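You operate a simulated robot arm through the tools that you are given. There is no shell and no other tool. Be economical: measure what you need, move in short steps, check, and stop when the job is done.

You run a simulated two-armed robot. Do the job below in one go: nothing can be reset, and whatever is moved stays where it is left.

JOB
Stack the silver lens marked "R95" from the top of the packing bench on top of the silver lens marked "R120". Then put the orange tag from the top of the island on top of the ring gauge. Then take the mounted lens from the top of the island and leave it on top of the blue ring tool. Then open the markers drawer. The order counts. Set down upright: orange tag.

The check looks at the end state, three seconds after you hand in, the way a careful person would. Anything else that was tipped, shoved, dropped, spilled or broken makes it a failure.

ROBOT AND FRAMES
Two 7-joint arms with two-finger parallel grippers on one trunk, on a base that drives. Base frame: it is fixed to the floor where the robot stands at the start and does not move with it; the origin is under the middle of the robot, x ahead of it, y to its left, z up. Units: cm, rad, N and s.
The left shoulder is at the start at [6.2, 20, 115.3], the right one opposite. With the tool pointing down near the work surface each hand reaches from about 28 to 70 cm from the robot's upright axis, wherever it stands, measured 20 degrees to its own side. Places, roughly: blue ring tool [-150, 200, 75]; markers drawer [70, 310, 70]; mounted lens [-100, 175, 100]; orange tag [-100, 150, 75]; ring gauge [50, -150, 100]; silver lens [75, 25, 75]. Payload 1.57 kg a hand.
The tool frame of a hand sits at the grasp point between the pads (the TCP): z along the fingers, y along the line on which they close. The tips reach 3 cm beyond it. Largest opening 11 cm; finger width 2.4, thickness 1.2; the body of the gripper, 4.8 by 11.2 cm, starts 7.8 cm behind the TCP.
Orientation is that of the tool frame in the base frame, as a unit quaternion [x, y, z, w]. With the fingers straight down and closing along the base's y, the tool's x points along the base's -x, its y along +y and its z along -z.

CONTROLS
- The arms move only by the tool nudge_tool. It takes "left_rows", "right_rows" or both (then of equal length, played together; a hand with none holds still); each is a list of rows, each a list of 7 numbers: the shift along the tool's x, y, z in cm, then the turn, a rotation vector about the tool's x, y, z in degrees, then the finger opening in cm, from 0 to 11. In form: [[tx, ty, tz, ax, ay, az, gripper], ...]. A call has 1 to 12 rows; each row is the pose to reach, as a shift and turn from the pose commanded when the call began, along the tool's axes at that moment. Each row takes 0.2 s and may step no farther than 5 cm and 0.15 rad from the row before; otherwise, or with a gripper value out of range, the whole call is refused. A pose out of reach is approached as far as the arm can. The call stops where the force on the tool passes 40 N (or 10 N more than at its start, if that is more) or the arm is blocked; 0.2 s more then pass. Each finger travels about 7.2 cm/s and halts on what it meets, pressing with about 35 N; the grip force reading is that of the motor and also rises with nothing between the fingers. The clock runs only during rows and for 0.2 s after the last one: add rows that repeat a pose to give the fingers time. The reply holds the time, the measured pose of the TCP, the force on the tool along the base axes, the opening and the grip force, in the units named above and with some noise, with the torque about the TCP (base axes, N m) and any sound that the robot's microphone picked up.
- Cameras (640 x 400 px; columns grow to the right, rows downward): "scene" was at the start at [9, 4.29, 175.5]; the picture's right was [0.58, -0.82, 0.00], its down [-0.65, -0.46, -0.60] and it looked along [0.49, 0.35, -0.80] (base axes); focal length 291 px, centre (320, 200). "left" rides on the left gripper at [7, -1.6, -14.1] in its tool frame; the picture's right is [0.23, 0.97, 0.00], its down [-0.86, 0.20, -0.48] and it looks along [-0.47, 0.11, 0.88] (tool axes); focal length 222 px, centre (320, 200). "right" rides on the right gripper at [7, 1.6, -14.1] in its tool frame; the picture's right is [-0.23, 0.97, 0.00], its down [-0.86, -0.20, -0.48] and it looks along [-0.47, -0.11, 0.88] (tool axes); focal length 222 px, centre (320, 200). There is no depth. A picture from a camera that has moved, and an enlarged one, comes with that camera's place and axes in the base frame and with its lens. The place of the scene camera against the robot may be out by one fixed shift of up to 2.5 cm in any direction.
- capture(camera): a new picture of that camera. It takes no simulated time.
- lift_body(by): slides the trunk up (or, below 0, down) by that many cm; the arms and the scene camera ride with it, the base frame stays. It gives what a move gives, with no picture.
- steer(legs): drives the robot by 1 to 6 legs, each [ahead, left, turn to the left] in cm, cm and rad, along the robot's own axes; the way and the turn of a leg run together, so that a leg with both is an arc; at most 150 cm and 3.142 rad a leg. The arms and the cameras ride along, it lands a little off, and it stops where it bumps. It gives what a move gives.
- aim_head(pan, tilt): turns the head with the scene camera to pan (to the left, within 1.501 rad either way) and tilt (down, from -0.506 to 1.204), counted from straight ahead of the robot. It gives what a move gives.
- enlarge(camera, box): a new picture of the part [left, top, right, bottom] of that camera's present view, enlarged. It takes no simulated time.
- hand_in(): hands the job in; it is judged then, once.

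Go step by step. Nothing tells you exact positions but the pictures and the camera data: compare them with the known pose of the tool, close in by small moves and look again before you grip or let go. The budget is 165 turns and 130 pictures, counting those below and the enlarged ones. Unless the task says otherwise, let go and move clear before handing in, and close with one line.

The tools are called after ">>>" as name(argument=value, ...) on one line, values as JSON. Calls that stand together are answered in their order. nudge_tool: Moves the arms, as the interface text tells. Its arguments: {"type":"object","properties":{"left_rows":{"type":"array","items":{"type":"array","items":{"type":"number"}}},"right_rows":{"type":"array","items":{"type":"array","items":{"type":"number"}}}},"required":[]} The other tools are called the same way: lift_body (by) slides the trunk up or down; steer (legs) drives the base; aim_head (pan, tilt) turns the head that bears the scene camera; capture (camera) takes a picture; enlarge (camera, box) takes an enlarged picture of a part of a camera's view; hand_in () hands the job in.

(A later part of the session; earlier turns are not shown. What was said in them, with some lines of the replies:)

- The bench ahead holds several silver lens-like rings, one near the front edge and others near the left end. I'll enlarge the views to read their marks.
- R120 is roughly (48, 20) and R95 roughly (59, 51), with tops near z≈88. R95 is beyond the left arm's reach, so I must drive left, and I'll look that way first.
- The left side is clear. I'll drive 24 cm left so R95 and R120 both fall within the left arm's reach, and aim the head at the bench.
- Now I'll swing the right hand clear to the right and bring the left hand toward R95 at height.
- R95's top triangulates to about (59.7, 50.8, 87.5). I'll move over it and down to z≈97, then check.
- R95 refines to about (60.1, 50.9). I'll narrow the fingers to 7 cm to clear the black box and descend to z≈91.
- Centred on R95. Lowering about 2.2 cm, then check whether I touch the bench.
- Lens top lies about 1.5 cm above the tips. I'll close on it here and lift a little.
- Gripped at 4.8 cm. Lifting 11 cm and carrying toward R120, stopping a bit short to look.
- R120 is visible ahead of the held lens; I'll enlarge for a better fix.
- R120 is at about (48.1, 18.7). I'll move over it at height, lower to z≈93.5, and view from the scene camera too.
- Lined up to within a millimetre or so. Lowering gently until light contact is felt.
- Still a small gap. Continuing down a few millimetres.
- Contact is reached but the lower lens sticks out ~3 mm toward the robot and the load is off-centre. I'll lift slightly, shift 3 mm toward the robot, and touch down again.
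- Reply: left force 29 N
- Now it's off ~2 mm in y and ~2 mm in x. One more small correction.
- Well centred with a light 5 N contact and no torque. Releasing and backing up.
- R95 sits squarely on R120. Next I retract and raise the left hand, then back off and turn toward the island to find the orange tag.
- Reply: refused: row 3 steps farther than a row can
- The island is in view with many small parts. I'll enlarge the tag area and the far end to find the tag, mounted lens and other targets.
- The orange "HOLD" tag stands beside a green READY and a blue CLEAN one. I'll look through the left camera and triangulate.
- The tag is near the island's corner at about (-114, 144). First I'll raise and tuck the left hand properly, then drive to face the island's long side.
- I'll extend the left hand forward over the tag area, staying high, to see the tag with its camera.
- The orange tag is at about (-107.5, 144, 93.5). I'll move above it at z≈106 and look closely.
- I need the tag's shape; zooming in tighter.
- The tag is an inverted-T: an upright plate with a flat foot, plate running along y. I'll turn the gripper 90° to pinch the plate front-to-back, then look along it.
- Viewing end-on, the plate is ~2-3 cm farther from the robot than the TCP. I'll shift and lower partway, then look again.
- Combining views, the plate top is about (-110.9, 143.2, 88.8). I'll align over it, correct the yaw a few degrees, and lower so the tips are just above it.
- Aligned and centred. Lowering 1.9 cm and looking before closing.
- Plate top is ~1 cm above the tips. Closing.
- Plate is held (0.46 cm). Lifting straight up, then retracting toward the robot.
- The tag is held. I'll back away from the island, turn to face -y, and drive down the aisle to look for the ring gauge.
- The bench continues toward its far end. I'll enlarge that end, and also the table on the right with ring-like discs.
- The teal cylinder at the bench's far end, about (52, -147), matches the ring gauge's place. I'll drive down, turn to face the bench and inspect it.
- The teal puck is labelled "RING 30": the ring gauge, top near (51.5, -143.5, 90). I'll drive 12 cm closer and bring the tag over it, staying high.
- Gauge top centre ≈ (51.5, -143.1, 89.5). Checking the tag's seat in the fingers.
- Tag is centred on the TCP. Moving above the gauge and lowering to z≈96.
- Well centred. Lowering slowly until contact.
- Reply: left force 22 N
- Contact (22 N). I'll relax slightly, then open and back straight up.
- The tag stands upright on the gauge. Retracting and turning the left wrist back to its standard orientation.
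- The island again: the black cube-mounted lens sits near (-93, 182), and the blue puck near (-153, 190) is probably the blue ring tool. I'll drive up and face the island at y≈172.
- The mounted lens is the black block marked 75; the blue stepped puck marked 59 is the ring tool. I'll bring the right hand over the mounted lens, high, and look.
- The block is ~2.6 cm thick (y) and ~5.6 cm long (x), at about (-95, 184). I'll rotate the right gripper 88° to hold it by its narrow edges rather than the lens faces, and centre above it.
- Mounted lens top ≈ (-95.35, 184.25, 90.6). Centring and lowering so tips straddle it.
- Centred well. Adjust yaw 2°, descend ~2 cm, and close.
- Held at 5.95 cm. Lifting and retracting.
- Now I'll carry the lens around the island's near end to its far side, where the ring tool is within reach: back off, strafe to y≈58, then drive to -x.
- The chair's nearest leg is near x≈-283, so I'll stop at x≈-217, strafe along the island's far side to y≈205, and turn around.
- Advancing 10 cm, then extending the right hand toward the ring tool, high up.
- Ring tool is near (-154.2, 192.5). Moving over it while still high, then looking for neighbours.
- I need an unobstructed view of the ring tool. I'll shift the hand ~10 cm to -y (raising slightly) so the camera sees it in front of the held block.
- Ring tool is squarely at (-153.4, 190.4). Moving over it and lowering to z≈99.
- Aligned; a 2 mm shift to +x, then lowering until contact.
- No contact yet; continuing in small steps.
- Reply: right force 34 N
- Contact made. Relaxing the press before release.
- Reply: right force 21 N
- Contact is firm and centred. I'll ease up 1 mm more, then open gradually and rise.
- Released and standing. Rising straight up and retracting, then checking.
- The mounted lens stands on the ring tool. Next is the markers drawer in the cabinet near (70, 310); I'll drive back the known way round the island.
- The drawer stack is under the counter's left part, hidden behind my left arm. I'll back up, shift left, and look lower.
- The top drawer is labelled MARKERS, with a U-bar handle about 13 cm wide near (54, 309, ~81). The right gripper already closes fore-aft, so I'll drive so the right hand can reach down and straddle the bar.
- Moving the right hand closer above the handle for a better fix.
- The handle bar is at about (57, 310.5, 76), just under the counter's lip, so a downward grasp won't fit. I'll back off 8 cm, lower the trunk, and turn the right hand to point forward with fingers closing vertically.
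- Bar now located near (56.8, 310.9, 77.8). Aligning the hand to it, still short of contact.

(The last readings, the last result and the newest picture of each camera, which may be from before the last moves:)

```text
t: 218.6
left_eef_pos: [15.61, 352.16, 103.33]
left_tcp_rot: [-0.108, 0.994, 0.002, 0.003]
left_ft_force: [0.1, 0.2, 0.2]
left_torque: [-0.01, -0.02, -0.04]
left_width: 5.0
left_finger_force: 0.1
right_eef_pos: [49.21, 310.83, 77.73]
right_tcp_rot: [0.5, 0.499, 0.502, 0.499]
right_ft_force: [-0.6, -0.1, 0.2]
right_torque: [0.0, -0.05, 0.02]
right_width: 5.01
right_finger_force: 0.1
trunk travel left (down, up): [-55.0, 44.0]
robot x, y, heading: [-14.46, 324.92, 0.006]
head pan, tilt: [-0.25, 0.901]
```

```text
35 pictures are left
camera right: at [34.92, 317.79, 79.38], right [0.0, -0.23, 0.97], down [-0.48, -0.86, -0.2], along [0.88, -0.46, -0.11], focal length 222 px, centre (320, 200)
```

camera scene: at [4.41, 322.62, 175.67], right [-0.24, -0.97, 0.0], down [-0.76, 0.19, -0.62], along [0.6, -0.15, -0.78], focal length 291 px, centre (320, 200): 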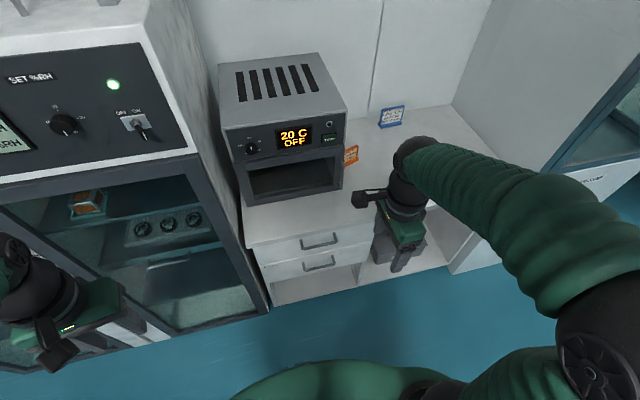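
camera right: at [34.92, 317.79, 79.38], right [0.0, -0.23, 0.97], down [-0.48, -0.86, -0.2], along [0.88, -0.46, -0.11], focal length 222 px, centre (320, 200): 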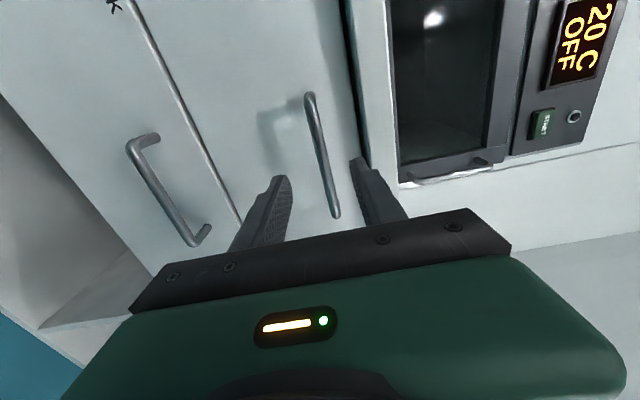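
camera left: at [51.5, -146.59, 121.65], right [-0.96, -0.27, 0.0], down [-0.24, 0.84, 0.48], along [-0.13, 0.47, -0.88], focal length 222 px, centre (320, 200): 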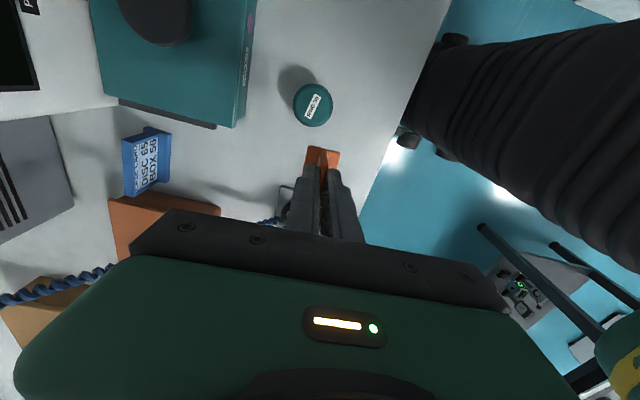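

Nearly aligned; raising 4 mm, narrowing to 3.6 cm, and advancing onto the bar.

>>> nudge_tool(right_rows=[[0, 0.4, 0, 0, 0, 0, 3.6], [0, 0.4, 2, 0, 0, 0, 3.6], [0, 0.4, 4, 0, 0, 0, 3.6], [0, 0.4, 5.5, 0, 0, 0, 3.6], [0, 0.4, 6.5, 0, 0, 0, 3.6]])

>>> capture(camera="right")

```text
t: 219.8
left_eef_pos: [15.56, 352.34, 103.37]
left_tcp_rot: [-0.108, 0.994, 0.001, 0.002]
left_ft_force: [0.6, 0.3, 0.4]
left_torque: [-0.01, -0.02, -0.01]
left_width: 5.04
left_finger_force: 0.1
right_eef_pos: [55.67, 310.83, 78.15]
right_tcp_rot: [0.5, 0.499, 0.502, 0.499]
right_ft_force: [0.3, 0.4, -0.3]
right_torque: [0.01, 0.0, 0.02]
right_width: 3.6
right_finger_force: 0.0
trunk travel left (down, up): [-55.0, 44.0]
robot x, y, heading: [-14.31, 324.54, 0.005]
head pan, tilt: [-0.25, 0.901]
```

```text
34 pictures are left
camera right: at [41.5, 317.79, 79.8], right [0.0, -0.23, 0.97], down [-0.48, -0.86, -0.2], along [0.88, -0.46, -0.11], focal length 222 px, centre (320, 200)
```

right: 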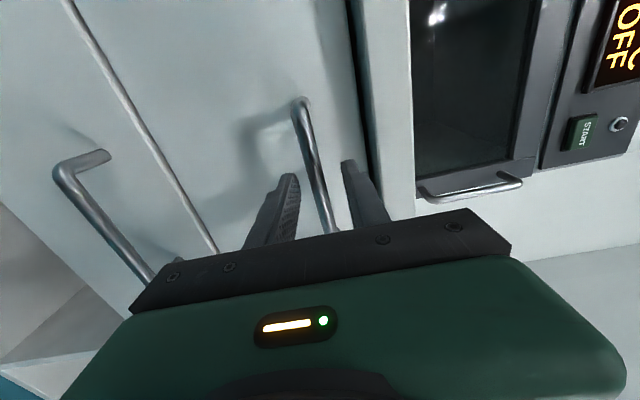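

The bar lies between the fingers. Closing on it.

>>> nudge_tool(right_rows=[[0, 0, 0, 0, 0, 0, 2], [0, 0, 0, 0, 0, 0, 0.5], [0, 0, 0, 0, 0, 0, 0], [0, 0, 0, 0, 0, 0, 0]])

```text
t: 220.8
left_eef_pos: [15.67, 352.28, 103.32]
left_tcp_rot: [-0.108, 0.994, 0.002, 0.002]
left_ft_force: [1.0, -0.3, -0.5]
left_torque: [0.02, 0.0, 0.01]
left_width: 5.0
left_finger_force: 0.1
right_eef_pos: [55.76, 310.98, 77.92]
right_tcp_rot: [0.501, 0.5, 0.501, 0.499]
right_ft_force: [-2.1, -0.3, -7.3]
right_torque: [-0.23, 0.12, -0.2]
right_width: 1.19
right_finger_force: 28.8
trunk travel left (down, up): [-55.0, 44.0]
robot x, y, heading: [-14.57, 324.96, 0.009]
head pan, tilt: [-0.25, 0.901]
```

Gripped (bar 1.2 cm). Pulling straight back slowly with the arm.

>>> nudge_tool(right_rows=[[0, -0.15, -1, 0, 0, 0, 0], [0, -0.15, -2.5, 0, 0, 0, 0], [0, -0.15, -4, 0, 0, 0, 0], [0, -0.15, -5.5, 0, 0, 0, 0], [0, -0.15, -7, 0, 0, 0, 0], [0, -0.15, -8.5, 0, 0, 0, 0], [0, -0.15, -10, 0, 0, 0, 0]])

>>> capture(camera="scene")

```text
t: 222.4
left_eef_pos: [15.59, 352.27, 103.32]
left_tcp_rot: [-0.108, 0.994, 0.002, 0.003]
left_ft_force: [-0.7, 0.4, -0.4]
left_torque: [-0.02, 0.01, -0.02]
left_width: 5.02
left_finger_force: 0.1
right_eef_pos: [45.71, 310.76, 77.98]
right_tcp_rot: [0.5, 0.499, 0.501, 0.5]
right_ft_force: [-1.4, 3.8, -2.7]
right_torque: [-0.13, 0.11, -0.45]
right_width: 1.17
right_finger_force: 29.3
trunk travel left (down, up): [-55.0, 44.0]
robot x, y, heading: [-14.17, 325.09, 0.006]
head pan, tilt: [-0.25, 0.901]
```

```text
33 pictures are left
camera scene: at [-4.48, 322.78, 155.66], right [-0.24, -0.97, 0.0], down [-0.76, 0.19, -0.62], along [0.6, -0.15, -0.78], focal length 291 px, centre (320, 200)
```

scene: 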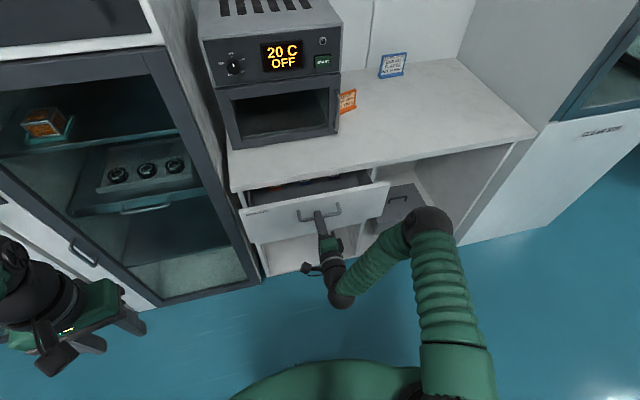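

The drawer slides easily; it's about 10 cm open. Pulling further.

>>> nudge_tool(right_rows=[[0, 0, -1.5, 0, 0, 0, 0], [0, 0, -3, 0, 0, 0, 0], [0, 0, -4.5, 0, 0, 0, 0], [0, 0, -6, 0, 0, 0, 0], [0, 0, -7.5, 0, 0, 0, 0], [0, 0, -9, 0, 0, 0, 0], [0, 0, -10.5, 0, 0, 0, 0], [0, 0, -12, 0, 0, 0, 0], [0, 0, -13.5, 0, 0, 0, 0], [0, 0, -15, 0, 0, 0, 0]])

>>> capture(camera="scene")

```text
t: 224.6
left_eef_pos: [15.62, 352.38, 103.41]
left_tcp_rot: [-0.108, 0.994, 0.001, 0.003]
left_ft_force: [1.1, -0.6, -0.2]
left_torque: [-0.04, 0.0, 0.0]
left_width: 5.03
left_finger_force: 0.1
right_eef_pos: [30.66, 310.9, 77.96]
right_tcp_rot: [0.5, 0.5, 0.501, 0.5]
right_ft_force: [-1.2, 8.0, -0.6]
right_torque: [0.01, 0.02, 0.19]
right_width: 1.18
right_finger_force: 28.9
trunk travel left (down, up): [-55.0, 44.0]
robot x, y, heading: [-14.86, 324.63, 0.002]
head pan, tilt: [-0.25, 0.901]
```

```text
32 pictures are left
camera scene: at [-4.61, 322.91, 155.68], right [-0.24, -0.97, 0.0], down [-0.76, 0.19, -0.62], along [0.6, -0.15, -0.78], focal length 291 px, centre (320, 200)
```

scene: 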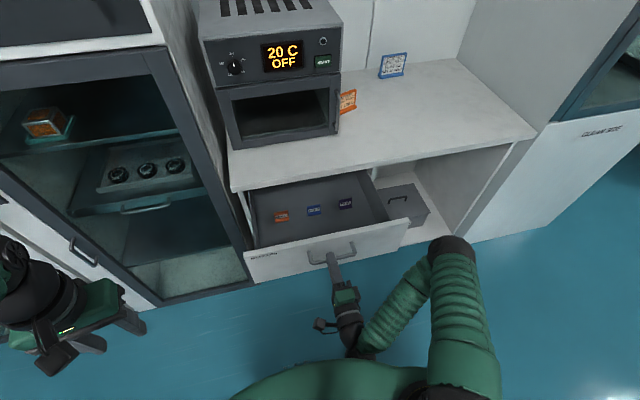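

About 25 cm open. Pulling a little further to be sure it's fully out.

>>> nudge_tool(right_rows=[[0, 0, -1, 0, 0, 0, 0], [0, 0, -2, 0, 0, 0, 0], [0, 0, -3, 0, 0, 0, 0], [0, 0, -4, 0, 0, 0, 0]])

```text
t: 225.6
left_eef_pos: [15.53, 352.48, 103.37]
left_tcp_rot: [-0.108, 0.994, 0.002, 0.003]
left_ft_force: [0.8, 1.0, -0.1]
left_torque: [-0.01, 0.02, -0.02]
left_width: 5.01
left_finger_force: 0.1
right_eef_pos: [26.6, 310.85, 77.97]
right_tcp_rot: [0.499, 0.5, 0.502, 0.5]
right_ft_force: [-0.1, 9.1, 4.3]
right_torque: [-0.11, -0.02, 0.12]
right_width: 1.2
right_finger_force: 29.2
trunk travel left (down, up): [-55.0, 44.0]
robot x, y, heading: [-14.51, 324.91, 0.005]
head pan, tilt: [-0.25, 0.901]
```

29 cm open is plenty. Opening the fingers and backing the robot off.

>>> nudge_tool(right_rows=[[0, 0, 0, 0, 0, 0, 1.8], [0, 0, 0, 0, 0, 0, 3.5], [0, 0, 0, 0, 0, 0, 4.5], [0, 0, 0, 0, 0, 0, 4.5]])

>>> steer(legs=[[-16, 0, 0]])

>>> capture(camera="scene")

```text
t: 226.6
left_eef_pos: [15.65, 352.3, 103.36]
left_tcp_rot: [-0.108, 0.994, 0.002, 0.002]
left_ft_force: [0.3, -0.1, -0.9]
left_torque: [0.02, 0.02, 0.02]
left_width: 5.03
left_finger_force: 0.1
right_eef_pos: [26.77, 310.74, 78.03]
right_tcp_rot: [0.499, 0.499, 0.503, 0.499]
right_ft_force: [-0.1, -0.7, 0.8]
right_torque: [-0.03, -0.01, 0.02]
right_width: 4.54
right_finger_force: 0.1
trunk travel left (down, up): [-55.0, 44.0]
robot x, y, heading: [-14.86, 325.15, -0.002]
head pan, tilt: [-0.25, 0.901]
```

```text
t: 228.0
left_eef_pos: [-0.27, 352.23, 103.37]
left_tcp_rot: [-0.108, 0.994, 0.003, 0.003]
left_ft_force: [-0.2, 0.7, 0.5]
left_torque: [0.03, 0.0, 0.05]
left_width: 5.01
left_finger_force: 0.0
right_eef_pos: [10.73, 310.66, 77.91]
right_tcp_rot: [0.5, 0.499, 0.502, 0.499]
right_ft_force: [-0.1, 1.0, -0.3]
right_torque: [-0.01, -0.01, 0.02]
right_width: 4.51
right_finger_force: 0.1
trunk travel left (down, up): [-55.0, 44.0]
robot x, y, heading: [-30.9, 325.17, -0.001]
head pan, tilt: [-0.25, 0.901]
```

```text
31 pictures are left
camera scene: at [-20.58, 322.58, 155.66], right [-0.24, -0.97, 0.0], down [-0.76, 0.19, -0.62], along [0.6, -0.15, -0.78], focal length 291 px, centre (320, 200)
```

scene: 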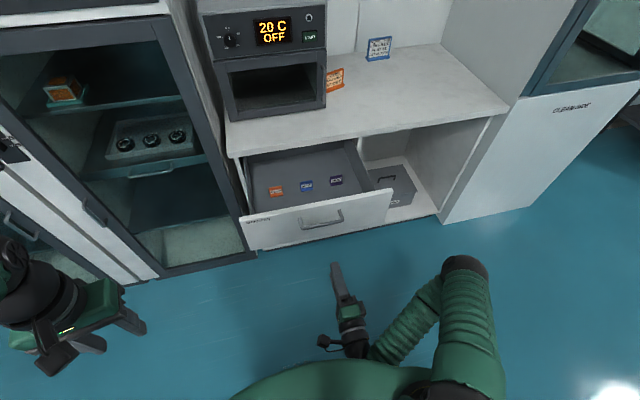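

The drawer is open and the hand is clear. A last check toward the bench's lens stack.

>>> aim_head(pan=-1.3, tilt=0.25)

>>> capture(camera="scene")

```text
t: 229.3
left_eef_pos: [-0.53, 352.18, 103.33]
left_tcp_rot: [-0.108, 0.994, 0.002, 0.001]
left_ft_force: [-0.7, -0.1, 0.1]
left_torque: [-0.02, 0.01, -0.01]
left_width: 5.0
left_finger_force: 0.1
right_eef_pos: [10.69, 310.71, 78.03]
right_tcp_rot: [0.5, 0.498, 0.502, 0.5]
right_ft_force: [0.0, 0.6, -0.6]
right_torque: [0.0, 0.03, 0.02]
right_width: 4.49
right_finger_force: 0.0
trunk travel left (down, up): [-55.0, 44.0]
robot x, y, heading: [-31.1, 324.55, 0.005]
head pan, tilt: [-1.3, 0.25]
```

```text
30 pictures are left
camera scene: at [-25.41, 315.42, 161.37], right [-0.96, -0.27, 0.0], down [-0.07, 0.24, -0.97], along [0.26, -0.93, -0.25], focal length 291 px, centre (320, 200)
```

scene: 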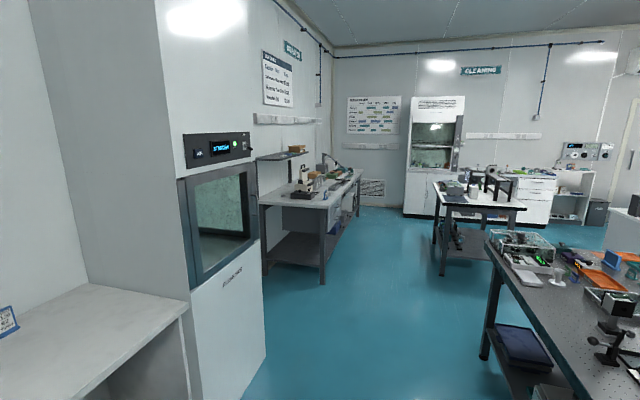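

>>> enlarge(camera="scene", box=[255, 150, 365, 220])

```text
5.71 times, centred on (310, 185) of scene
camera zoom: at [-25.41, 315.42, 161.37], right [-0.96, -0.27, 0.0], down [-0.07, 0.24, -0.97], along [0.26, -0.93, -0.25], focal length 1662 px, centre (377, 286)
```

zoom: 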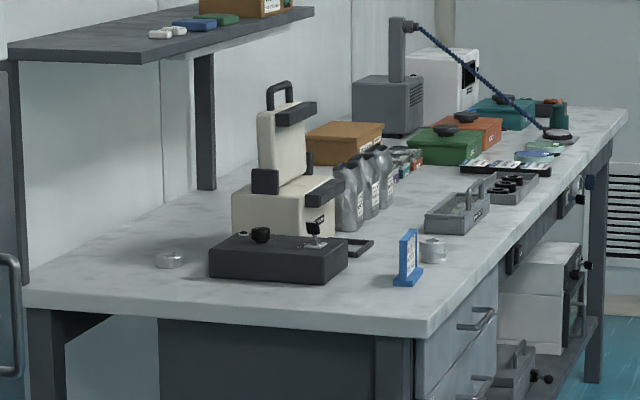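

The stack and sign are intact, and everything else was checked when it was placed. Handing in.

>>> hand_in()

```text
The job is handed in.
```

All four steps are done, in order: R95 is stacked on R120, the orange HOLD tag stands upright on the ring gauge (marked "RING 30"), the mounted lens (marked 75) is on the blue ring tool, and the markers drawer is about 29 cm open.
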